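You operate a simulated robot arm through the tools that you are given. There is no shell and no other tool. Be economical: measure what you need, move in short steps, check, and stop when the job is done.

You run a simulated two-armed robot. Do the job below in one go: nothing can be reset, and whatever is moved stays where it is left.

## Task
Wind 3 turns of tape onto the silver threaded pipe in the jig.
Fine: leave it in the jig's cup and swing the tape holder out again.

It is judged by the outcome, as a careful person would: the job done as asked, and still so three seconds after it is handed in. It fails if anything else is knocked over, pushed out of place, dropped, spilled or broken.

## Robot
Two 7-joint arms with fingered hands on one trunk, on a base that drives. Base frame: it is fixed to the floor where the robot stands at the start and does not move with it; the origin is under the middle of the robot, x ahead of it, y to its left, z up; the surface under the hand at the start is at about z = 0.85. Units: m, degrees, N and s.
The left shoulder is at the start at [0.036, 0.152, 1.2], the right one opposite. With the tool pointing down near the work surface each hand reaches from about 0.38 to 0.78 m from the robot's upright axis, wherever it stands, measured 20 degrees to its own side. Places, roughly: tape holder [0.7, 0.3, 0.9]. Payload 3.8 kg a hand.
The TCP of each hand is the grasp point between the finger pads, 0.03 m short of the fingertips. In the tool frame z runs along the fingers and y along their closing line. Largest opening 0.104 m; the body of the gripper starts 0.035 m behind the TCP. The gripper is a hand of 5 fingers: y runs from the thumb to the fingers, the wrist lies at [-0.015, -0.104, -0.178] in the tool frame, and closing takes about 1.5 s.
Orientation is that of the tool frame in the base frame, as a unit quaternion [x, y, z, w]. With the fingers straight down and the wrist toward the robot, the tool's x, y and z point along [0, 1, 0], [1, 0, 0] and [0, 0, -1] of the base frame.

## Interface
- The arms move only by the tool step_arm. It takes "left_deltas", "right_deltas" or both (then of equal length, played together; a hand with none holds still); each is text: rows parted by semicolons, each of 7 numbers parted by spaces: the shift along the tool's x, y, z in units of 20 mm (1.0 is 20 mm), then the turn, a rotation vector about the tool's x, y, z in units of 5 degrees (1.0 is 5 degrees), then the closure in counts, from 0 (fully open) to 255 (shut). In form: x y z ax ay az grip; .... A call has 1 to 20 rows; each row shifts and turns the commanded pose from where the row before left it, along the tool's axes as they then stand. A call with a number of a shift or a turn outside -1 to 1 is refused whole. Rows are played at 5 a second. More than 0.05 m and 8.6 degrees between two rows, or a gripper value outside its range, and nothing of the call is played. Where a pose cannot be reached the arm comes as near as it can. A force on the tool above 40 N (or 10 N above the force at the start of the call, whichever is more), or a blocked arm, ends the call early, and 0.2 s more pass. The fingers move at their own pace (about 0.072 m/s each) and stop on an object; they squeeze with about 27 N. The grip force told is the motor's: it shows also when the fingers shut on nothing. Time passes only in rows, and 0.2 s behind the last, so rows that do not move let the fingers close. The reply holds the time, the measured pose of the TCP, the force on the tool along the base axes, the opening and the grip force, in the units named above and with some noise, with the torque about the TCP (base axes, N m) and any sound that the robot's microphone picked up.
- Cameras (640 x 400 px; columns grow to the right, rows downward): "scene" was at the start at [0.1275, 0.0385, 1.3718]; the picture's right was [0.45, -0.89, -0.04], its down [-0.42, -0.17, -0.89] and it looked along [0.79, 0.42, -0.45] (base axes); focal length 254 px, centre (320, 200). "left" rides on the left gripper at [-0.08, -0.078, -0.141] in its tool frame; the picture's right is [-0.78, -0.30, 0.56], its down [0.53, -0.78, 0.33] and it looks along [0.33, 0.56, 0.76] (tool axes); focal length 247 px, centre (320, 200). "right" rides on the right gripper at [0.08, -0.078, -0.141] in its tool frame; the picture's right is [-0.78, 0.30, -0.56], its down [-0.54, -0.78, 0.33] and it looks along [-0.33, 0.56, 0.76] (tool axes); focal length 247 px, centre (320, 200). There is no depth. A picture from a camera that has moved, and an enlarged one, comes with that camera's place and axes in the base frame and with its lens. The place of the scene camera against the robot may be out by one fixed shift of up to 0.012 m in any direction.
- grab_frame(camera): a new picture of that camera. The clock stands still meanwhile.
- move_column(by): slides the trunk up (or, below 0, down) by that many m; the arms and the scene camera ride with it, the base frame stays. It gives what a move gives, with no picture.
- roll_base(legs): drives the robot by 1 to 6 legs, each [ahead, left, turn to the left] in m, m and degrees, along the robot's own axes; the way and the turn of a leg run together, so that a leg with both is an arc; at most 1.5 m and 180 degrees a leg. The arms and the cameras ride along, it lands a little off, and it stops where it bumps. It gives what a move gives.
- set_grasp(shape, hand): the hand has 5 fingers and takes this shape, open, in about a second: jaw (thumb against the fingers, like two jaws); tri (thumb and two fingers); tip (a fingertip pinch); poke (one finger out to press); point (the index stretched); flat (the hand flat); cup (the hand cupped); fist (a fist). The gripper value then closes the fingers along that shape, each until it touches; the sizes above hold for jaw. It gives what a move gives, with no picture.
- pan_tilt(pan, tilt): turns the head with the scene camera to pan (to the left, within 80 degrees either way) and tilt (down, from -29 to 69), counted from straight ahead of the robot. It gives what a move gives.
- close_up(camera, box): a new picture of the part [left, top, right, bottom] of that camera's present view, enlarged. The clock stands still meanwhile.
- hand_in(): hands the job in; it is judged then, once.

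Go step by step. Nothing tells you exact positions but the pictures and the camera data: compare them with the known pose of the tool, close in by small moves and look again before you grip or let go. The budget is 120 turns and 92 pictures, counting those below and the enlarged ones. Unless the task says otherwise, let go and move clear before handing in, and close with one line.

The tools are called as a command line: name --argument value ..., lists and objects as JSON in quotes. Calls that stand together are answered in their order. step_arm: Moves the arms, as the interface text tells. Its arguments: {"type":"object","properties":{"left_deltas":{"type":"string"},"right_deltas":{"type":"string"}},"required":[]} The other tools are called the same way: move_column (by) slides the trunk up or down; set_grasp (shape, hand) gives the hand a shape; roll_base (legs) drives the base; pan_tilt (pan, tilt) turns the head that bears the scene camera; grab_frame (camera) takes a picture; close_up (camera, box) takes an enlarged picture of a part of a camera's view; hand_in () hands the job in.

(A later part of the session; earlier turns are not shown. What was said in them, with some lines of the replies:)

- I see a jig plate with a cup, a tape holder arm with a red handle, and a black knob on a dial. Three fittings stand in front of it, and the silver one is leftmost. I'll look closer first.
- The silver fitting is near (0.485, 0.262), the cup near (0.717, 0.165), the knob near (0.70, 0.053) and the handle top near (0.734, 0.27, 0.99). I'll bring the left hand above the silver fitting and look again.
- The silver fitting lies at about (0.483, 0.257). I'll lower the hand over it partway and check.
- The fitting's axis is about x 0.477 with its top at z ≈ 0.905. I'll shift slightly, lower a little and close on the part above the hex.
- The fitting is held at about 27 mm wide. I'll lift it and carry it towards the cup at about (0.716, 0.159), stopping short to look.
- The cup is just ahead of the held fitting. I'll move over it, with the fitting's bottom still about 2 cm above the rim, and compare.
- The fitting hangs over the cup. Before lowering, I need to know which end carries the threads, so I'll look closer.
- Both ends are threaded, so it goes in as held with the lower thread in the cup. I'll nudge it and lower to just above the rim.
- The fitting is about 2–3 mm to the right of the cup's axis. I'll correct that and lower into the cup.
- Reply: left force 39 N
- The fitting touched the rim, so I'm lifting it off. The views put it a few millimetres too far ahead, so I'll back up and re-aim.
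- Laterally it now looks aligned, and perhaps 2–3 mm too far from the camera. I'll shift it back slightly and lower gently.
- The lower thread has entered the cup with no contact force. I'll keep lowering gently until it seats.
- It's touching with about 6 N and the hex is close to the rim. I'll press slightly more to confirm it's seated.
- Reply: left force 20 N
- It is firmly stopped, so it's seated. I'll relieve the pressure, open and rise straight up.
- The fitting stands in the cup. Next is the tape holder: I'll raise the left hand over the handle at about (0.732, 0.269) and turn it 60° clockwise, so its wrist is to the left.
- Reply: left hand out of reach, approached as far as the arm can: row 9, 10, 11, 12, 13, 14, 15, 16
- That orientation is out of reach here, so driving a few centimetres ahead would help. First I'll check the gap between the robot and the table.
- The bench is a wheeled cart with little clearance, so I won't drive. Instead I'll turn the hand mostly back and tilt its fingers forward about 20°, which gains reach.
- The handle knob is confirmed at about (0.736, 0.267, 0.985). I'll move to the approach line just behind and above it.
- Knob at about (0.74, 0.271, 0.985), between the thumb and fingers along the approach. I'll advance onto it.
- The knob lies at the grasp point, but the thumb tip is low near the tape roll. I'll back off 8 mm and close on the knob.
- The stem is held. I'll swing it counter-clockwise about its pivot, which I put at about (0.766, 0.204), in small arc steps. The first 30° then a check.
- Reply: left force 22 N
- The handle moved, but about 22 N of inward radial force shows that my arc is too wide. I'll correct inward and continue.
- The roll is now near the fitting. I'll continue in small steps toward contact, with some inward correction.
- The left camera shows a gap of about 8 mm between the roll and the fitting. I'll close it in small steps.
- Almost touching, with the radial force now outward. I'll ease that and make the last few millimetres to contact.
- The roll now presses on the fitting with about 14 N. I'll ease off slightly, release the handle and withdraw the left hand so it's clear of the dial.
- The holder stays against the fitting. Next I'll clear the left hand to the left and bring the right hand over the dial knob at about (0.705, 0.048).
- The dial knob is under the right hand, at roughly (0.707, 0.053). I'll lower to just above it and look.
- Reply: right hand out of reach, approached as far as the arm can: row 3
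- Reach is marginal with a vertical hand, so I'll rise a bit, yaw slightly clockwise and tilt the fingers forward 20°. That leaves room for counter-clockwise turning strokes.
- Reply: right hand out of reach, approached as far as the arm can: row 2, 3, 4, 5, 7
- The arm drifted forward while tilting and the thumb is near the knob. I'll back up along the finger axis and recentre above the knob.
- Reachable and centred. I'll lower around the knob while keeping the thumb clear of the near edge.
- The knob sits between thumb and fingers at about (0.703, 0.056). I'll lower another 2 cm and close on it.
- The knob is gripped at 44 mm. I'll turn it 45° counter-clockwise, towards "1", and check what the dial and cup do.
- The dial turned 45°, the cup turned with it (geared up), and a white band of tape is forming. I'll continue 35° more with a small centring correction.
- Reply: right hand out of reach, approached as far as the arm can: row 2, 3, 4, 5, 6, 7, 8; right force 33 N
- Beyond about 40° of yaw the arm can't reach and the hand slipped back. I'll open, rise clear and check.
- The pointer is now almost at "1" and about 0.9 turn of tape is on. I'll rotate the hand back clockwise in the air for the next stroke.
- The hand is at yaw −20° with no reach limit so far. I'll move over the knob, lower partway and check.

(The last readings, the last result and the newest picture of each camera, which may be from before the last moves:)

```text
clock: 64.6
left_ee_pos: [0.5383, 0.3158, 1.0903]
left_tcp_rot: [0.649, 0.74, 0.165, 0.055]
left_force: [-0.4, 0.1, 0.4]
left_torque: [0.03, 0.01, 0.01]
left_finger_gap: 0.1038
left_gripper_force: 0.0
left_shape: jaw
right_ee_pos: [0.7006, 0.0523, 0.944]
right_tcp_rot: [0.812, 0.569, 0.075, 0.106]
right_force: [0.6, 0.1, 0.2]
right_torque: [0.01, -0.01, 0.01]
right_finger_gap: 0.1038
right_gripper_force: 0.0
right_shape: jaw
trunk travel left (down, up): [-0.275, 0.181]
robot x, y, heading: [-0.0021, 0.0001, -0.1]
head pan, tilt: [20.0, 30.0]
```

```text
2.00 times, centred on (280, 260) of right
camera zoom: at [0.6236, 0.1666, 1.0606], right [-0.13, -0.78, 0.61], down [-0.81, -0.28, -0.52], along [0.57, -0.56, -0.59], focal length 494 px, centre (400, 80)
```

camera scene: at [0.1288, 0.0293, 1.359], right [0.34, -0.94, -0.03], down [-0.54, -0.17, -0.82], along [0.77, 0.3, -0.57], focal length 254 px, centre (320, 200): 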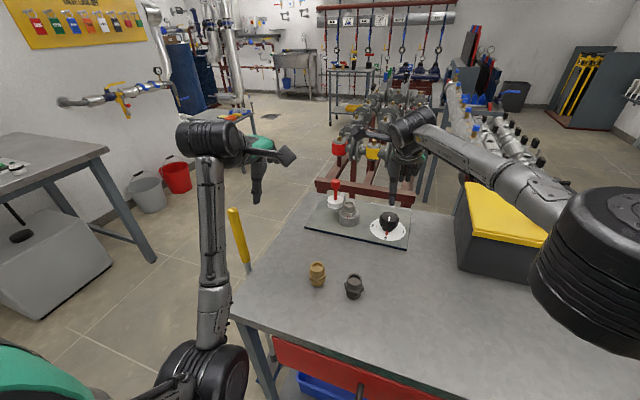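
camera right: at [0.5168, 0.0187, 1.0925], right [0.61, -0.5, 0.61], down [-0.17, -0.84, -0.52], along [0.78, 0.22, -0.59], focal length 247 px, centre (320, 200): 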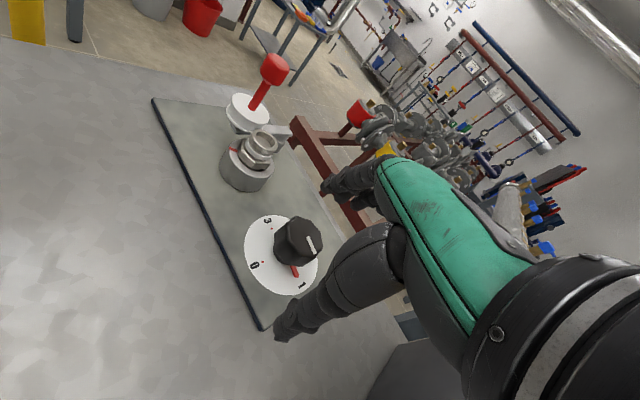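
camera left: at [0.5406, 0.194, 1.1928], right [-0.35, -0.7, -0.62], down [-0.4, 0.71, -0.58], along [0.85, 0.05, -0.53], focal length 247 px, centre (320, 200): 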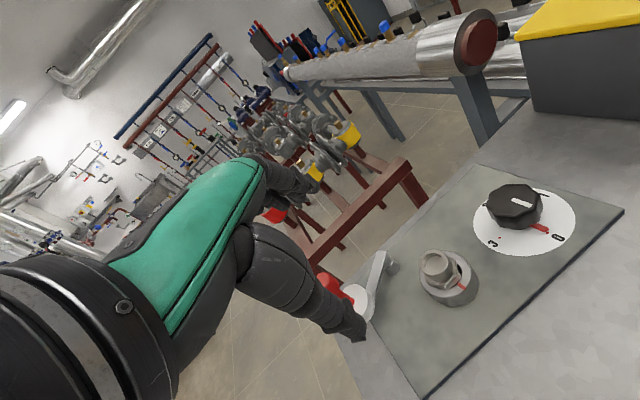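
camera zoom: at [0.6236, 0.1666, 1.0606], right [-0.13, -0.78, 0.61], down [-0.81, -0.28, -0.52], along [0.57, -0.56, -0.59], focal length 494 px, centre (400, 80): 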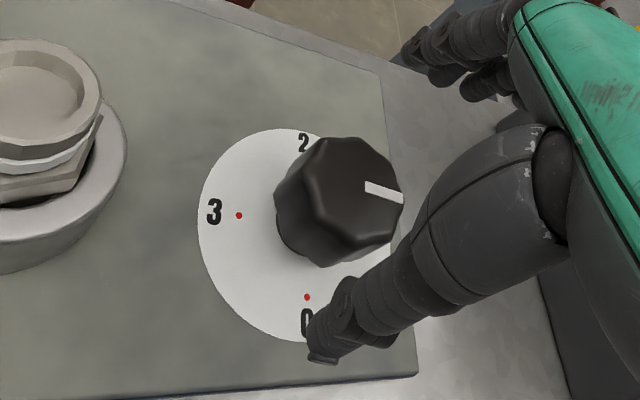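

Centred over the knob. I'll lower, grip and turn 55° counter-clockwise, staying within reach.

step_arm --right_deltas ".08 -.16 .6 0 0 0 0;0 -.16 .6 0 0 0 0;0 0 0 0 0 0 120;0 0 0 0 0 0 255;0 0 0 0 0 0 255;0 0 0 0 0 0 255;0 0 0 0 0 0 255;0 0 0 0 0 0 255;0 0 0 0 .259 -.966 255;0 0 0 0 .259 -.966 255;0 0 0 0 .259 -.966 255;0 0 0 0 .259 -.966 255;0 0 0 0 .259 -.966 255;0 0 0 0 .259 -.966 255;0 0 0 0 .259 -.966 255;0 0 0 0 .259 -.966 255;0 0 0 0 .259 -.966 255;0 0 0 0 .259 -.966 255;0 0 0 0 .259 -.966 255;0 0 0 0 0 0 255"

```text
clock: 68.8
left_ee_pos: [0.5369, 0.3141, 1.0911]
left_tcp_rot: [0.649, 0.74, 0.166, 0.055]
left_force: [-0.1, 0.1, -0.8]
left_torque: [-0.06, 0.0, -0.02]
left_finger_gap: 0.104
left_gripper_force: 0.1
left_shape: jaw
right_ee_pos: [0.701, 0.0522, 0.9201]
right_tcp_rot: [0.458, 0.879, 0.116, 0.06]
right_force: [-5.3, -17.0, -2.5]
right_torque: [-0.48, 0.36, -0.15]
right_finger_gap: 0.0428
right_gripper_force: 27.8
right_shape: jaw
trunk travel left (down, up): [-0.275, 0.181]
robot x, y, heading: [0.0022, -0.0003, -0.2]
head pan, tilt: [20.0, 30.0]
```

The stroke worked without slipping. I'll open, rise and rotate back for the next one.

step_arm --right_deltas "0 0 0 0 0 0 120;0 0 0 0 0 0 0;0 0 0 0 0 0 0;0 0 0 0 0 0 0;0 0 0 0 0 0 0;0 0 0 0 0 0 0;0 .22 -.8 0 0 0 0;0 .22 -.8 0 0 0 0;0 .22 -.8 0 0 0 0;0 0 0 0 -.259 .966 0;0 0 0 0 -.259 .966 0;0 0 0 0 -.259 .966 0;0 0 0 0 -.259 .966 0;0 0 0 0 -.259 .966 0;0 0 0 0 -.259 .966 0;0 0 0 0 -.259 .966 0;0 0 0 0 -.259 .966 0;0 0 0 0 -.259 .966 0;0 0 0 0 -.259 .966 0;0 0 0 0 -.259 .966 0"

close_up --camera "right" --box '[100, 100, 400, 360]'

```text
clock: 73.0
left_ee_pos: [0.5371, 0.3173, 1.0906]
left_tcp_rot: [0.649, 0.74, 0.164, 0.056]
left_force: [-0.8, -0.1, 0.5]
left_torque: [-0.03, -0.01, -0.02]
left_finger_gap: 0.1036
left_gripper_force: 0.1
left_shape: jaw
right_ee_pos: [0.7018, 0.0564, 0.969]
right_tcp_rot: [0.813, 0.568, 0.074, 0.107]
right_force: [-0.1, 0.1, -0.1]
right_torque: [-0.02, -0.03, 0.0]
right_finger_gap: 0.1037
right_gripper_force: 0.1
right_shape: jaw
trunk travel left (down, up): [-0.275, 0.181]
robot x, y, heading: [0.0016, 0.0019, 0.1]
head pan, tilt: [20.0, 30.0]
```

```text
1.54 times, centred on (250, 230) of right
camera zoom: at [0.6242, 0.1692, 1.0858], right [-0.13, -0.78, 0.61], down [-0.81, -0.27, -0.52], along [0.57, -0.57, -0.59], focal length 380 px, centre (428, 154)
```

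zoom: 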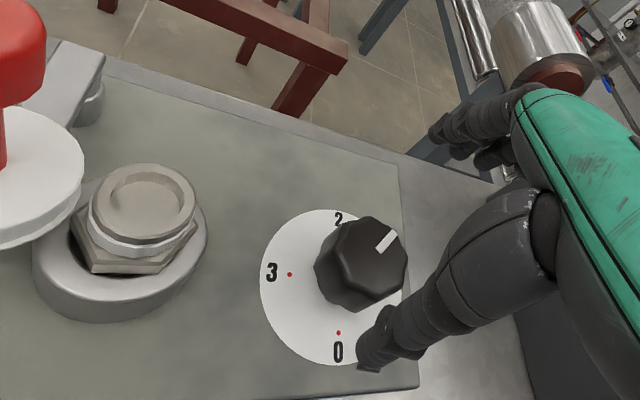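

The knob is at about 135°. Repeating the same 55° stroke.

step_arm --right_deltas "-.03 -.2 .81 0 0 0 0;-.03 -.2 .81 0 0 0 0;-.03 -.2 .81 0 0 0 0;0 0 0 0 0 0 120;0 0 0 0 0 0 255;0 0 0 0 0 0 255;0 0 0 0 0 0 255;0 0 0 0 0 0 255;0 0 0 0 0 0 255;0 0 0 0 .259 -.966 255;0 0 0 0 .259 -.966 255;0 0 0 0 .259 -.966 255;0 0 0 0 .259 -.966 255;0 0 0 0 .259 -.966 255;0 0 0 0 .259 -.966 255;0 0 0 0 .259 -.966 255;0 0 0 0 .259 -.966 255;0 0 0 0 .259 -.966 255;0 0 0 0 .259 -.966 255;0 0 0 0 .259 -.966 255"

step_arm --right_deltas "0 0 0 0 0 0 120;0 0 0 0 0 0 0;0 0 0 0 0 0 0;0 0 0 0 0 0 0;0 0 0 0 0 0 0;0 0 0 0 0 0 0;0 .22 -.8 0 0 0 0;0 .22 -.8 0 0 0 0;0 .22 -.8 0 0 0 0;0 0 0 0 -.259 .966 0;0 0 0 0 -.259 .966 0;0 0 0 0 -.259 .966 0;0 0 0 0 -.259 .966 0;0 0 0 0 -.259 .966 0;0 0 0 0 -.259 .966 0;0 0 0 0 -.259 .966 0;0 0 0 0 -.259 .966 0;0 0 0 0 -.259 .966 0;0 0 0 0 -.259 .966 0;0 0 0 0 -.259 .966 0"

close_up --camera "right" --box '[100, 100, 400, 360]'

```text
clock: 77.2
left_ee_pos: [0.5365, 0.3139, 1.0913]
left_tcp_rot: [0.649, 0.74, 0.166, 0.055]
left_force: [0.2, 0.0, 0.2]
left_torque: [-0.01, -0.01, 0.01]
left_finger_gap: 0.1036
left_gripper_force: 0.0
left_shape: jaw
right_ee_pos: [0.7011, 0.0496, 0.9193]
right_tcp_rot: [0.458, 0.879, 0.117, 0.059]
right_force: [-4.5, -13.7, -2.9]
right_torque: [-0.43, 0.3, -0.12]
right_finger_gap: 0.0433
right_gripper_force: 26.9
right_shape: jaw
trunk travel left (down, up): [-0.275, 0.181]
robot x, y, heading: [0.0036, 0.0005, 0.0]
head pan, tilt: [20.0, 30.0]
```

```text
clock: 81.4
left_ee_pos: [0.5371, 0.3171, 1.091]
left_tcp_rot: [0.649, 0.741, 0.164, 0.056]
left_force: [-0.5, 0.0, -0.1]
left_torque: [-0.01, 0.02, -0.03]
left_finger_gap: 0.1036
left_gripper_force: 0.1
left_shape: jaw
right_ee_pos: [0.7022, 0.0535, 0.9706]
right_tcp_rot: [0.813, 0.568, 0.074, 0.107]
right_force: [-0.2, 0.5, 0.4]
right_torque: [-0.01, 0.02, 0.0]
right_finger_gap: 0.1037
right_gripper_force: 0.0
right_shape: jaw
trunk travel left (down, up): [-0.275, 0.181]
robot x, y, heading: [0.0038, 0.0012, 0.1]
head pan, tilt: [20.0, 30.0]
```

```text
1.54 times, centred on (250, 230) of right
camera zoom: at [0.625, 0.1671, 1.0856], right [-0.13, -0.78, 0.61], down [-0.81, -0.27, -0.52], along [0.57, -0.57, -0.59], focal length 380 px, centre (428, 154)
```

zoom: 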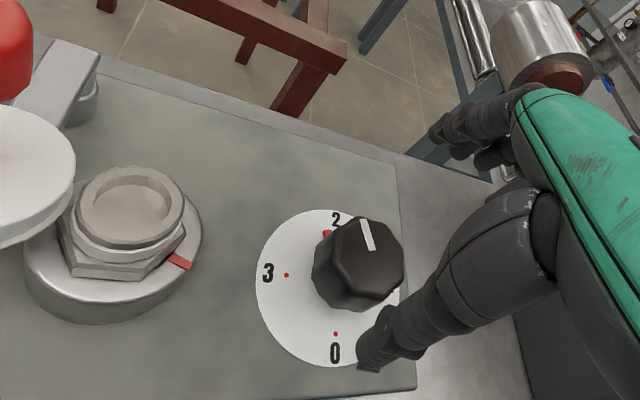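

The pointer is just past "2". Another 55° stroke, then I'll measure the remainder.

step_arm --right_deltas "-.01 -.2 .81 0 0 0 0;-.01 -.2 .81 0 0 0 0;-.01 -.2 .83 0 0 0 0;0 0 0 0 0 0 120;0 0 0 0 0 0 255;0 0 0 0 0 0 255;0 0 0 0 0 0 255;0 0 0 0 0 0 255;0 0 0 0 0 0 255;0 0 0 0 .259 -.966 255;0 0 0 0 .259 -.966 255;0 0 0 0 .259 -.966 255;0 0 0 0 .259 -.966 255;0 0 0 0 .259 -.966 255;0 0 0 0 .259 -.966 255;0 0 0 0 .259 -.966 255;0 0 0 0 .259 -.966 255;0 0 0 0 .259 -.966 255;0 0 0 0 .259 -.966 255;0 0 0 0 .259 -.966 255"

step_arm --right_deltas "0 0 0 0 0 0 120;0 0 0 0 0 0 0;0 0 0 0 0 0 0;0 0 0 0 0 0 0;0 0 0 0 0 0 0;0 0 0 0 0 0 0;0 .22 -.8 0 0 0 0;0 .22 -.8 0 0 0 0;0 .22 -.8 0 0 0 0;0 0 0 0 -.259 .966 0;0 0 0 0 -.259 .966 0;0 0 0 0 -.259 .966 0;0 0 0 0 -.259 .966 0;0 0 0 0 -.259 .966 0;0 0 0 0 -.259 .966 0;0 0 0 0 -.259 .966 0;0 0 0 0 -.259 .966 0;0 0 0 0 -.259 .966 0;0 0 0 0 -.259 .966 0;0 0 0 0 -.259 .966 0"

close_up --camera "right" --box '[100, 100, 400, 360]'

close_up --camera "scene" --box '[310, 160, 430, 260]'

```text
clock: 85.6
left_ee_pos: [0.538, 0.3143, 1.0908]
left_tcp_rot: [0.649, 0.74, 0.166, 0.055]
left_force: [0.1, 0.0, 0.5]
left_torque: [0.0, 0.02, 0.02]
left_finger_gap: 0.1036
left_gripper_force: 0.0
left_shape: jaw
right_ee_pos: [0.7038, 0.0499, 0.9184]
right_tcp_rot: [0.458, 0.879, 0.116, 0.059]
right_force: [-3.7, -13.3, -3.7]
right_torque: [-0.36, 0.21, -0.1]
right_finger_gap: 0.0428
right_gripper_force: 26.7
right_shape: jaw
trunk travel left (down, up): [-0.275, 0.181]
robot x, y, heading: [0.0052, -0.0033, 0.3]
head pan, tilt: [20.0, 30.0]
```

```text
clock: 89.8
left_ee_pos: [0.5364, 0.3177, 1.0904]
left_tcp_rot: [0.649, 0.741, 0.165, 0.056]
left_force: [0.3, 0.6, -0.3]
left_torque: [-0.02, 0.0, 0.0]
left_finger_gap: 0.1035
left_gripper_force: 0.1
left_shape: jaw
right_ee_pos: [0.7033, 0.0539, 0.9685]
right_tcp_rot: [0.813, 0.568, 0.074, 0.106]
right_force: [1.0, 0.2, 1.1]
right_torque: [0.01, 0.01, 0.0]
right_finger_gap: 0.1036
right_gripper_force: 0.0
right_shape: jaw
trunk travel left (down, up): [-0.275, 0.181]
robot x, y, heading: [-0.0002, 0.0, 0.1]
head pan, tilt: [20.0, 30.0]
```

```text
1.54 times, centred on (250, 230) of right
camera zoom: at [0.626, 0.1667, 1.0848], right [-0.13, -0.78, 0.61], down [-0.81, -0.27, -0.52], along [0.57, -0.57, -0.59], focal length 380 px, centre (428, 154)
```

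zoom: 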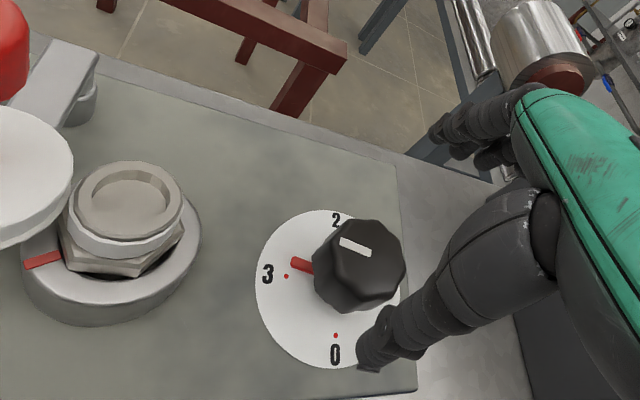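

```text
4.00 times, centred on (370, 210) of scene
camera zoom: at [0.1283, 0.0287, 1.3591], right [0.34, -0.94, -0.03], down [-0.54, -0.17, -0.82], along [0.77, 0.3, -0.57], focal length 1017 px, centre (120, 160)
```

zoom: 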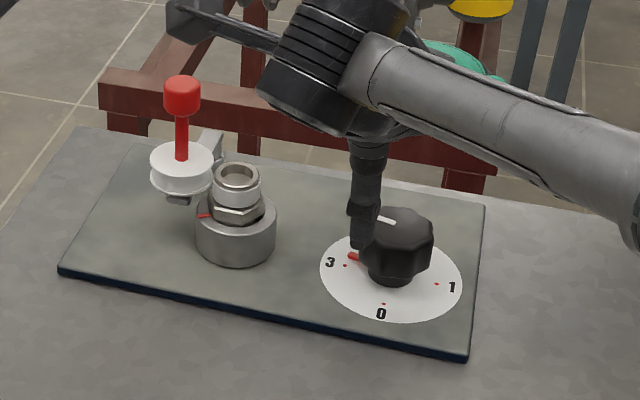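

The pointer is about 15° short of "3". I'll grip and turn 15°, then release straight up and check.

step_arm --right_deltas "-.01 -.2 .81 0 0 0 0;-.01 -.2 .81 0 0 0 0;-.01 -.2 .8 0 0 0 0;0 0 0 0 0 0 120;0 0 0 0 0 0 255;0 0 0 0 0 0 255;0 0 0 0 0 0 255;0 0 0 0 0 0 255;0 0 0 0 0 0 255;0 0 0 0 .259 -.966 255;0 0 0 0 .259 -.966 255;0 0 0 0 .259 -.966 255;0 0 0 0 0 0 255"

step_arm --right_deltas "0 0 0 0 0 0 120;0 0 0 0 0 0 0;0 0 0 0 0 0 0;0 0 0 0 0 0 0;0 0 0 0 0 0 0;0 0 0 0 0 0 0;0 .22 -.8 0 0 0 0;0 .22 -.8 0 0 0 0;0 .22 -.8 0 0 0 0;0 0 0 0 0 0 0"

close_up --camera "right" --box '[180, 160, 360, 320]'

```text
clock: 92.6
left_ee_pos: [0.5359, 0.316, 1.0915]
left_tcp_rot: [0.649, 0.741, 0.165, 0.057]
left_force: [-0.2, -0.5, 0.2]
left_torque: [0.01, -0.03, 0.01]
left_finger_gap: 0.1037
left_gripper_force: 0.0
left_shape: jaw
right_ee_pos: [0.7028, 0.0524, 0.9194]
right_tcp_rot: [0.73, 0.671, 0.089, 0.097]
right_force: [-6.9, -0.6, 9.5]
right_torque: [0.02, 0.43, 0.01]
right_finger_gap: 0.0439
right_gripper_force: 26.9
right_shape: jaw
right hand out of reach, approached as far as the arm can: row 3
trunk travel left (down, up): [-0.275, 0.181]
robot x, y, heading: [-0.0011, 0.0026, -0.0]
head pan, tilt: [20.0, 30.0]
```

```text
clock: 94.8
left_ee_pos: [0.5386, 0.3166, 1.0906]
left_tcp_rot: [0.65, 0.74, 0.164, 0.057]
left_force: [-0.5, 0.3, -0.6]
left_torque: [0.03, 0.0, 0.05]
left_finger_gap: 0.1034
left_gripper_force: 0.1
left_shape: jaw
right_ee_pos: [0.7042, 0.0511, 0.97]
right_tcp_rot: [0.731, 0.67, 0.088, 0.096]
right_force: [0.3, 0.4, 0.3]
right_torque: [0.0, -0.01, -0.02]
right_finger_gap: 0.1036
right_gripper_force: 0.0
right_shape: jaw
trunk travel left (down, up): [-0.275, 0.181]
robot x, y, heading: [0.003, -0.0035, -0.2]
head pan, tilt: [20.0, 30.0]
```

```text
2.50 times, centred on (270, 240) of right
camera zoom: at [0.5999, 0.1413, 1.0855], right [0.07, -0.79, 0.61], down [-0.71, -0.47, -0.52], along [0.7, -0.4, -0.59], focal length 617 px, centre (445, 100)
```

zoom: 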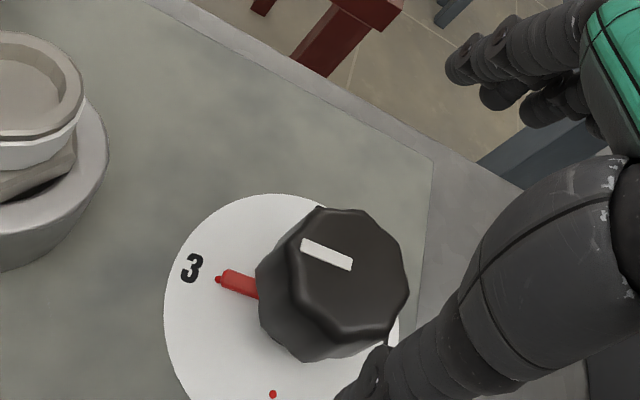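

The pointer lies on the "3" mark. I'll withdraw the right hand up and away, then inspect the result.

step_arm --right_deltas "0 0 -1 0 0 0 0;0 0 -1 0 0 0 0;0 0 -1 0 0 0 0;0 0 -1 0 0 0 0;0 0 -1 0 0 0 0;0 0 -1 0 0 0 0;-1 -.7 -.5 0 0 0 0;-1 -.7 -.5 0 0 0 0;-1 -.7 -.5 0 0 0 0;-1 -.7 -.5 0 0 0 0;-1 -.7 -.5 0 0 0 0;-1 -.7 -.5 0 0 0 0;0 0 0 0 0 0 0"

close_up --camera "scene" --box '[320, 170, 420, 250]'

```text
clock: 97.6
left_ee_pos: [0.5374, 0.3163, 1.0909]
left_tcp_rot: [0.649, 0.74, 0.164, 0.056]
left_force: [0.3, -0.3, 0.4]
left_torque: [-0.01, 0.01, 0.01]
left_finger_gap: 0.1036
left_gripper_force: 0.1
left_shape: jaw
right_ee_pos: [0.5673, -0.0559, 1.1215]
right_tcp_rot: [0.731, 0.67, 0.088, 0.095]
right_force: [0.6, 0.1, 0.3]
right_torque: [0.02, 0.02, -0.01]
right_finger_gap: 0.1037
right_gripper_force: 0.1
right_shape: jaw
trunk travel left (down, up): [-0.275, 0.181]
robot x, y, heading: [0.001, -0.0001, -0.1]
head pan, tilt: [20.0, 30.0]
```

```text
5.00 times, centred on (370, 210) of scene
camera zoom: at [0.1288, 0.0282, 1.359], right [0.34, -0.94, -0.03], down [-0.54, -0.17, -0.82], along [0.77, 0.3, -0.57], focal length 1272 px, centre (70, 150)
```

zoom: 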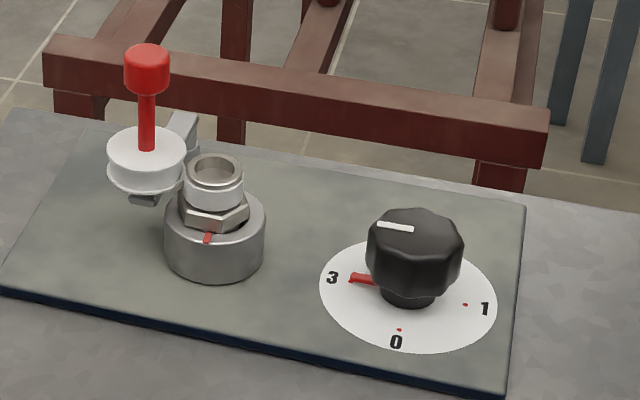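

The pointer is on "3", the cup mark is back where it began, and a white tape band shows on the thread. Now I'll move the right hand well away and bring the left hand back to the holder's handle to swing it out.

step_arm --left_deltas "0 0 0 0 0 -.9 0;0 0 0 0 0 -.9 0;0 0 0 0 0 -.9 0;0 0 0 0 0 -.9 0;0 0 0 0 0 -.9 0;0 0 0 0 0 0 0;0 0 0 0 0 0 0;-.937 .235 0 0 0 0 0;-.937 .235 0 0 0 0 0;-.937 .235 0 0 0 0 0;-.937 .235 .3 0 0 0 0;-.937 .235 .3 0 0 0 0;-.937 .235 .3 0 0 0 0;-.937 .235 .4 0 0 0 0;-.937 .235 .4 0 0 0 0;-.937 .235 .5 0 0 0 0;-.937 .235 .48 0 0 0 0;0 0 0 0 0 0 0" --right_deltas "-.9 -.3 -.9 0 0 0 0;-.9 -.3 -.9 0 0 0 0;-.9 -.3 -.9 0 0 0 0;-.9 -.3 -.9 0 0 0 0;-.9 -.3 -.9 0 0 0 0;-.9 -.3 -.9 0 0 0 0;-.9 -.3 -.9 0 0 0 0;0 0 0 0 0 0 0;0 0 0 0 0 0 0;0 0 0 0 0 0 0;0 0 0 0 0 0 0;0 0 0 0 0 0 0;0 0 0 0 0 0 0;0 0 0 0 0 0 0;0 0 0 0 0 0 0;0 0 0 0 0 0 0;0 0 0 0 0 0 0;0 0 0 0 0 0 0"

close_up --camera "left" --box '[200, 140, 480, 400]'

```text
clock: 101.4
left_ee_pos: [0.6853, 0.1868, 1.0561]
left_tcp_rot: [0.492, 0.853, 0.151, 0.086]
left_force: [0.4, 0.3, 0.0]
left_torque: [0.0, 0.0, 0.0]
left_finger_gap: 0.104
left_gripper_force: 0.1
left_shape: jaw
right_ee_pos: [0.4845, -0.1759, 1.2319]
right_tcp_rot: [0.731, 0.67, 0.088, 0.096]
right_force: [0.7, 0.7, 0.0]
right_torque: [-0.04, 0.01, -0.01]
right_finger_gap: 0.1039
right_gripper_force: 0.1
right_shape: jaw
trunk travel left (down, up): [-0.275, 0.181]
robot x, y, heading: [-0.0015, -0.0014, -0.0]
head pan, tilt: [20.0, 30.0]
```

```text
1.54 times, centred on (340, 270) of left
camera zoom: at [0.62, 0.0564, 1.1599], right [0.31, -0.72, -0.62], down [-0.8, 0.15, -0.58], along [0.51, 0.68, -0.53], focal length 380 px, centre (289, 92)
```

zoom: 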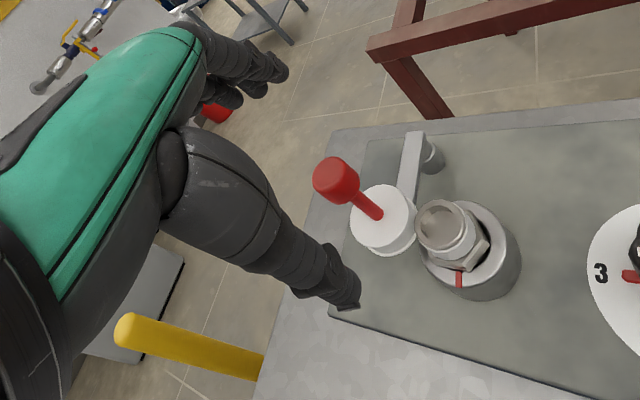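

The handle is lined up ahead of the fingers. I'll advance along the finger axis and close on it.

step_arm --left_deltas ".1 0 .85 0 0 0 0;.07 0 .85 0 0 0 0;0 0 .85 0 0 0 0;0 0 .8 0 0 0 0;0 0 0 0 0 0 120;0 0 0 0 0 0 255;0 0 0 0 0 0 255;0 0 0 0 0 0 255;0 0 0 0 0 0 255;0 0 0 0 0 0 255;0 0 0 0 0 0 255"

close_up --camera "left" --box '[200, 140, 480, 400]'

```text
clock: 103.8
left_ee_pos: [0.7035, 0.2005, 0.9898]
left_tcp_rot: [0.492, 0.853, 0.15, 0.086]
left_force: [-2.0, -1.7, -7.5]
left_torque: [0.05, -0.03, -0.03]
left_finger_gap: 0.0172
left_gripper_force: 26.5
left_shape: jaw
right_ee_pos: [0.484, -0.176, 1.2305]
right_tcp_rot: [0.731, 0.67, 0.088, 0.095]
right_force: [0.2, 0.1, -0.5]
right_torque: [0.01, -0.03, 0.02]
right_finger_gap: 0.1037
right_gripper_force: 0.1
right_shape: jaw
trunk travel left (down, up): [-0.275, 0.181]
robot x, y, heading: [-0.0016, 0.0014, 0.2]
head pan, tilt: [20.0, 30.0]
```

```text
1.54 times, centred on (340, 270) of left
camera zoom: at [0.6385, 0.0706, 1.0963], right [0.31, -0.72, -0.63], down [-0.8, 0.15, -0.58], along [0.51, 0.68, -0.53], focal length 380 px, centre (289, 92)
```

zoom: 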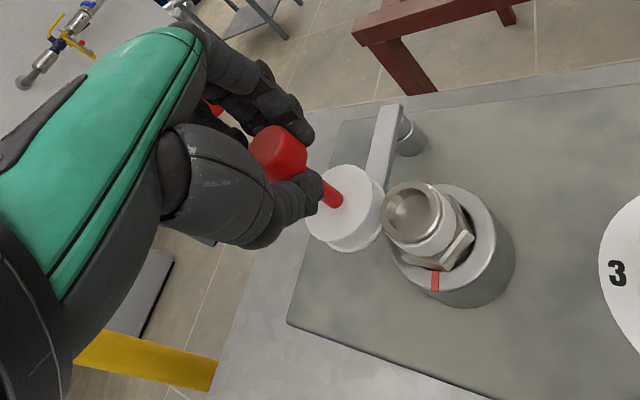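

Handle gripped. I'll swing it back clockwise along the refined arc, with the pivot at about (0.770, 0.2125) and a 66 mm radius.

step_arm --left_deltas "0 -.06 .15 0 0 0 255;.267 .104 .037 0 -.342 .94 255;.267 .104 .037 0 -.342 .94 255;.267 .104 .037 0 -.342 .94 255;.267 .104 .037 0 -.342 .94 255;.267 .104 .037 0 -.342 .94 255;.267 .104 .037 0 -.342 .94 255;0 0 0 0 0 0 255"

```text
clock: 105.6
left_ee_pos: [0.7064, 0.2344, 0.9912]
left_tcp_rot: [0.696, 0.697, 0.124, 0.123]
left_force: [-1.6, 2.2, -0.4]
left_torque: [0.09, -0.16, 0.11]
left_finger_gap: 0.0174
left_gripper_force: 26.9
left_shape: jaw
right_ee_pos: [0.4841, -0.175, 1.2312]
right_tcp_rot: [0.731, 0.67, 0.087, 0.096]
right_force: [0.1, 0.2, 0.6]
right_torque: [-0.02, 0.0, 0.02]
right_finger_gap: 0.1038
right_gripper_force: 0.0
right_shape: jaw
trunk travel left (down, up): [-0.275, 0.181]
robot x, y, heading: [0.0013, 0.0039, 0.1]
head pan, tilt: [20.0, 30.0]
```

Forces are very low, so the arc is right. Continuing to the parked position.

step_arm --left_deltas ".267 .104 .037 0 -.342 .94 255;.267 .104 .037 0 -.342 .94 255;.267 .104 .037 0 -.342 .94 255;.267 .104 .037 0 -.342 .94 255;.25 .135 .05 0 0 0 255;.25 .135 .05 0 0 0 255;.25 .135 .05 0 0 0 255;.25 .135 .05 0 0 0 255;0 0 0 0 0 0 255"

close_up --camera "scene" --box '[290, 130, 430, 250]'

```text
clock: 107.6
left_ee_pos: [0.7334, 0.2694, 0.9906]
left_tcp_rot: [0.807, 0.565, 0.099, 0.143]
left_force: [-15.1, 2.8, -6.1]
left_torque: [-0.01, 0.16, -0.12]
left_finger_gap: 0.0179
left_gripper_force: 27.5
left_shape: jaw
right_ee_pos: [0.4814, -0.1761, 1.2308]
right_tcp_rot: [0.731, 0.67, 0.088, 0.096]
right_force: [0.4, 0.7, -0.8]
right_torque: [0.03, -0.01, 0.0]
right_finger_gap: 0.104
right_gripper_force: 0.1
right_shape: jaw
trunk travel left (down, up): [-0.275, 0.181]
robot x, y, heading: [-0.0043, -0.0033, -0.1]
head pan, tilt: [20.0, 30.0]
```

```text
3.33 times, centred on (360, 190) of scene
camera zoom: at [0.1266, 0.0286, 1.3592], right [0.34, -0.94, -0.03], down [-0.54, -0.17, -0.82], along [0.77, 0.3, -0.57], focal length 848 px, centre (187, 233)
```

zoom: 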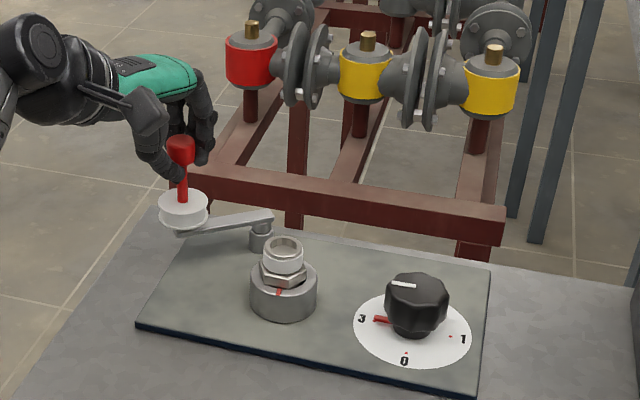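

The holder is swung out to its starting place, against its stop. I'll ease off, release and withdraw.

step_arm --left_deltas "-.04 -.1 0 0 0 0 255;0 0 0 0 0 0 180;0 0 0 0 0 0 80;0 0 0 0 0 0 0;0 0 0 0 0 0 0;0 0 0 0 0 0 0;0 0 0 0 0 0 0;0 0 -.5 0 0 0 0;0 0 -.9 0 0 0 0;0 0 -.9 0 0 0 0;0 0 -.9 0 0 0 0;0 0 -.9 0 0 0 0;0 -.8 -.5 0 0 0 0;0 -.8 -.5 0 0 0 0;0 -.8 -.5 0 0 0 0;0 -.8 -.5 0 0 0 0;0 -.8 -.5 0 0 0 0;0 0 0 0 0 0 0"

grab_frame --camera "scene"

close_up --camera "scene" --box '[290, 160, 430, 250]'

```text
clock: 111.4
left_ee_pos: [0.6201, 0.3092, 1.0865]
left_tcp_rot: [0.807, 0.565, 0.099, 0.142]
left_force: [-0.8, 0.1, -0.9]
left_torque: [0.0, 0.03, 0.0]
left_finger_gap: 0.1039
left_gripper_force: 0.0
left_shape: jaw
right_ee_pos: [0.483, -0.1767, 1.231]
right_tcp_rot: [0.731, 0.67, 0.087, 0.095]
right_force: [0.9, 0.9, 0.1]
right_torque: [0.01, 0.01, -0.04]
right_finger_gap: 0.1038
right_gripper_force: 0.1
right_shape: jaw
trunk travel left (down, up): [-0.275, 0.181]
robot x, y, heading: [-0.0004, 0.0009, -0.0]
head pan, tilt: [20.0, 30.0]
```

```text
14 pictures are left
camera scene: at [0.1288, 0.0275, 1.359], right [0.34, -0.94, -0.03], down [-0.54, -0.17, -0.82], along [0.77, 0.3, -0.57], focal length 254 px, centre (320, 200)
```

scene: 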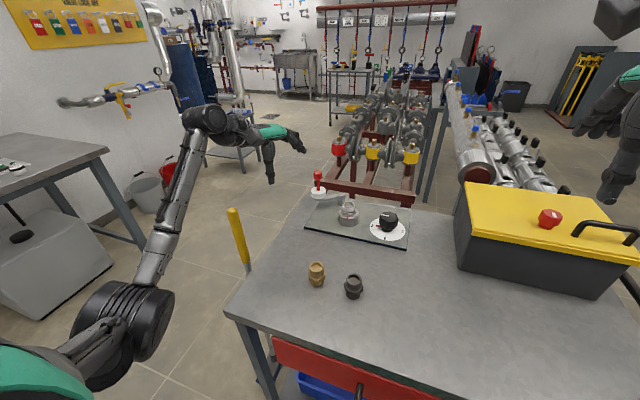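

```text
4.44 times, centred on (360, 205) of scene
camera zoom: at [0.1288, 0.0275, 1.359], right [0.34, -0.94, -0.03], down [-0.54, -0.17, -0.82], along [0.77, 0.3, -0.57], focal length 1130 px, centre (142, 178)
```

zoom: 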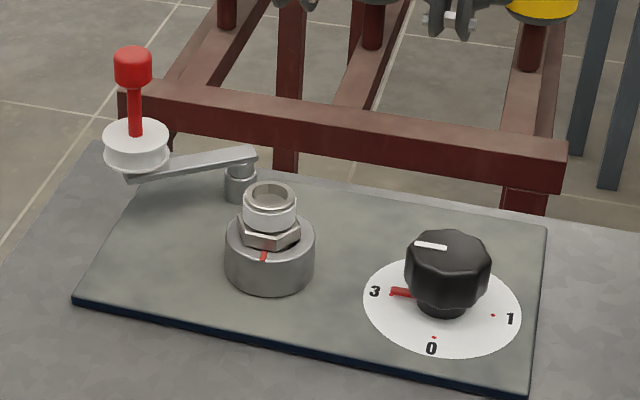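

The taped silver fitting stands in the cup, the dial reads 3, the tape holder is out, and the other fittings look untouched. Both hands are clear, so I'm handing in.

hand_in

```text
The job is handed in.
```

The silver fitting has 3 turns of tape on its upper thread (dial at 3) and stands in the jig's cup, with the tape holder swung back out.
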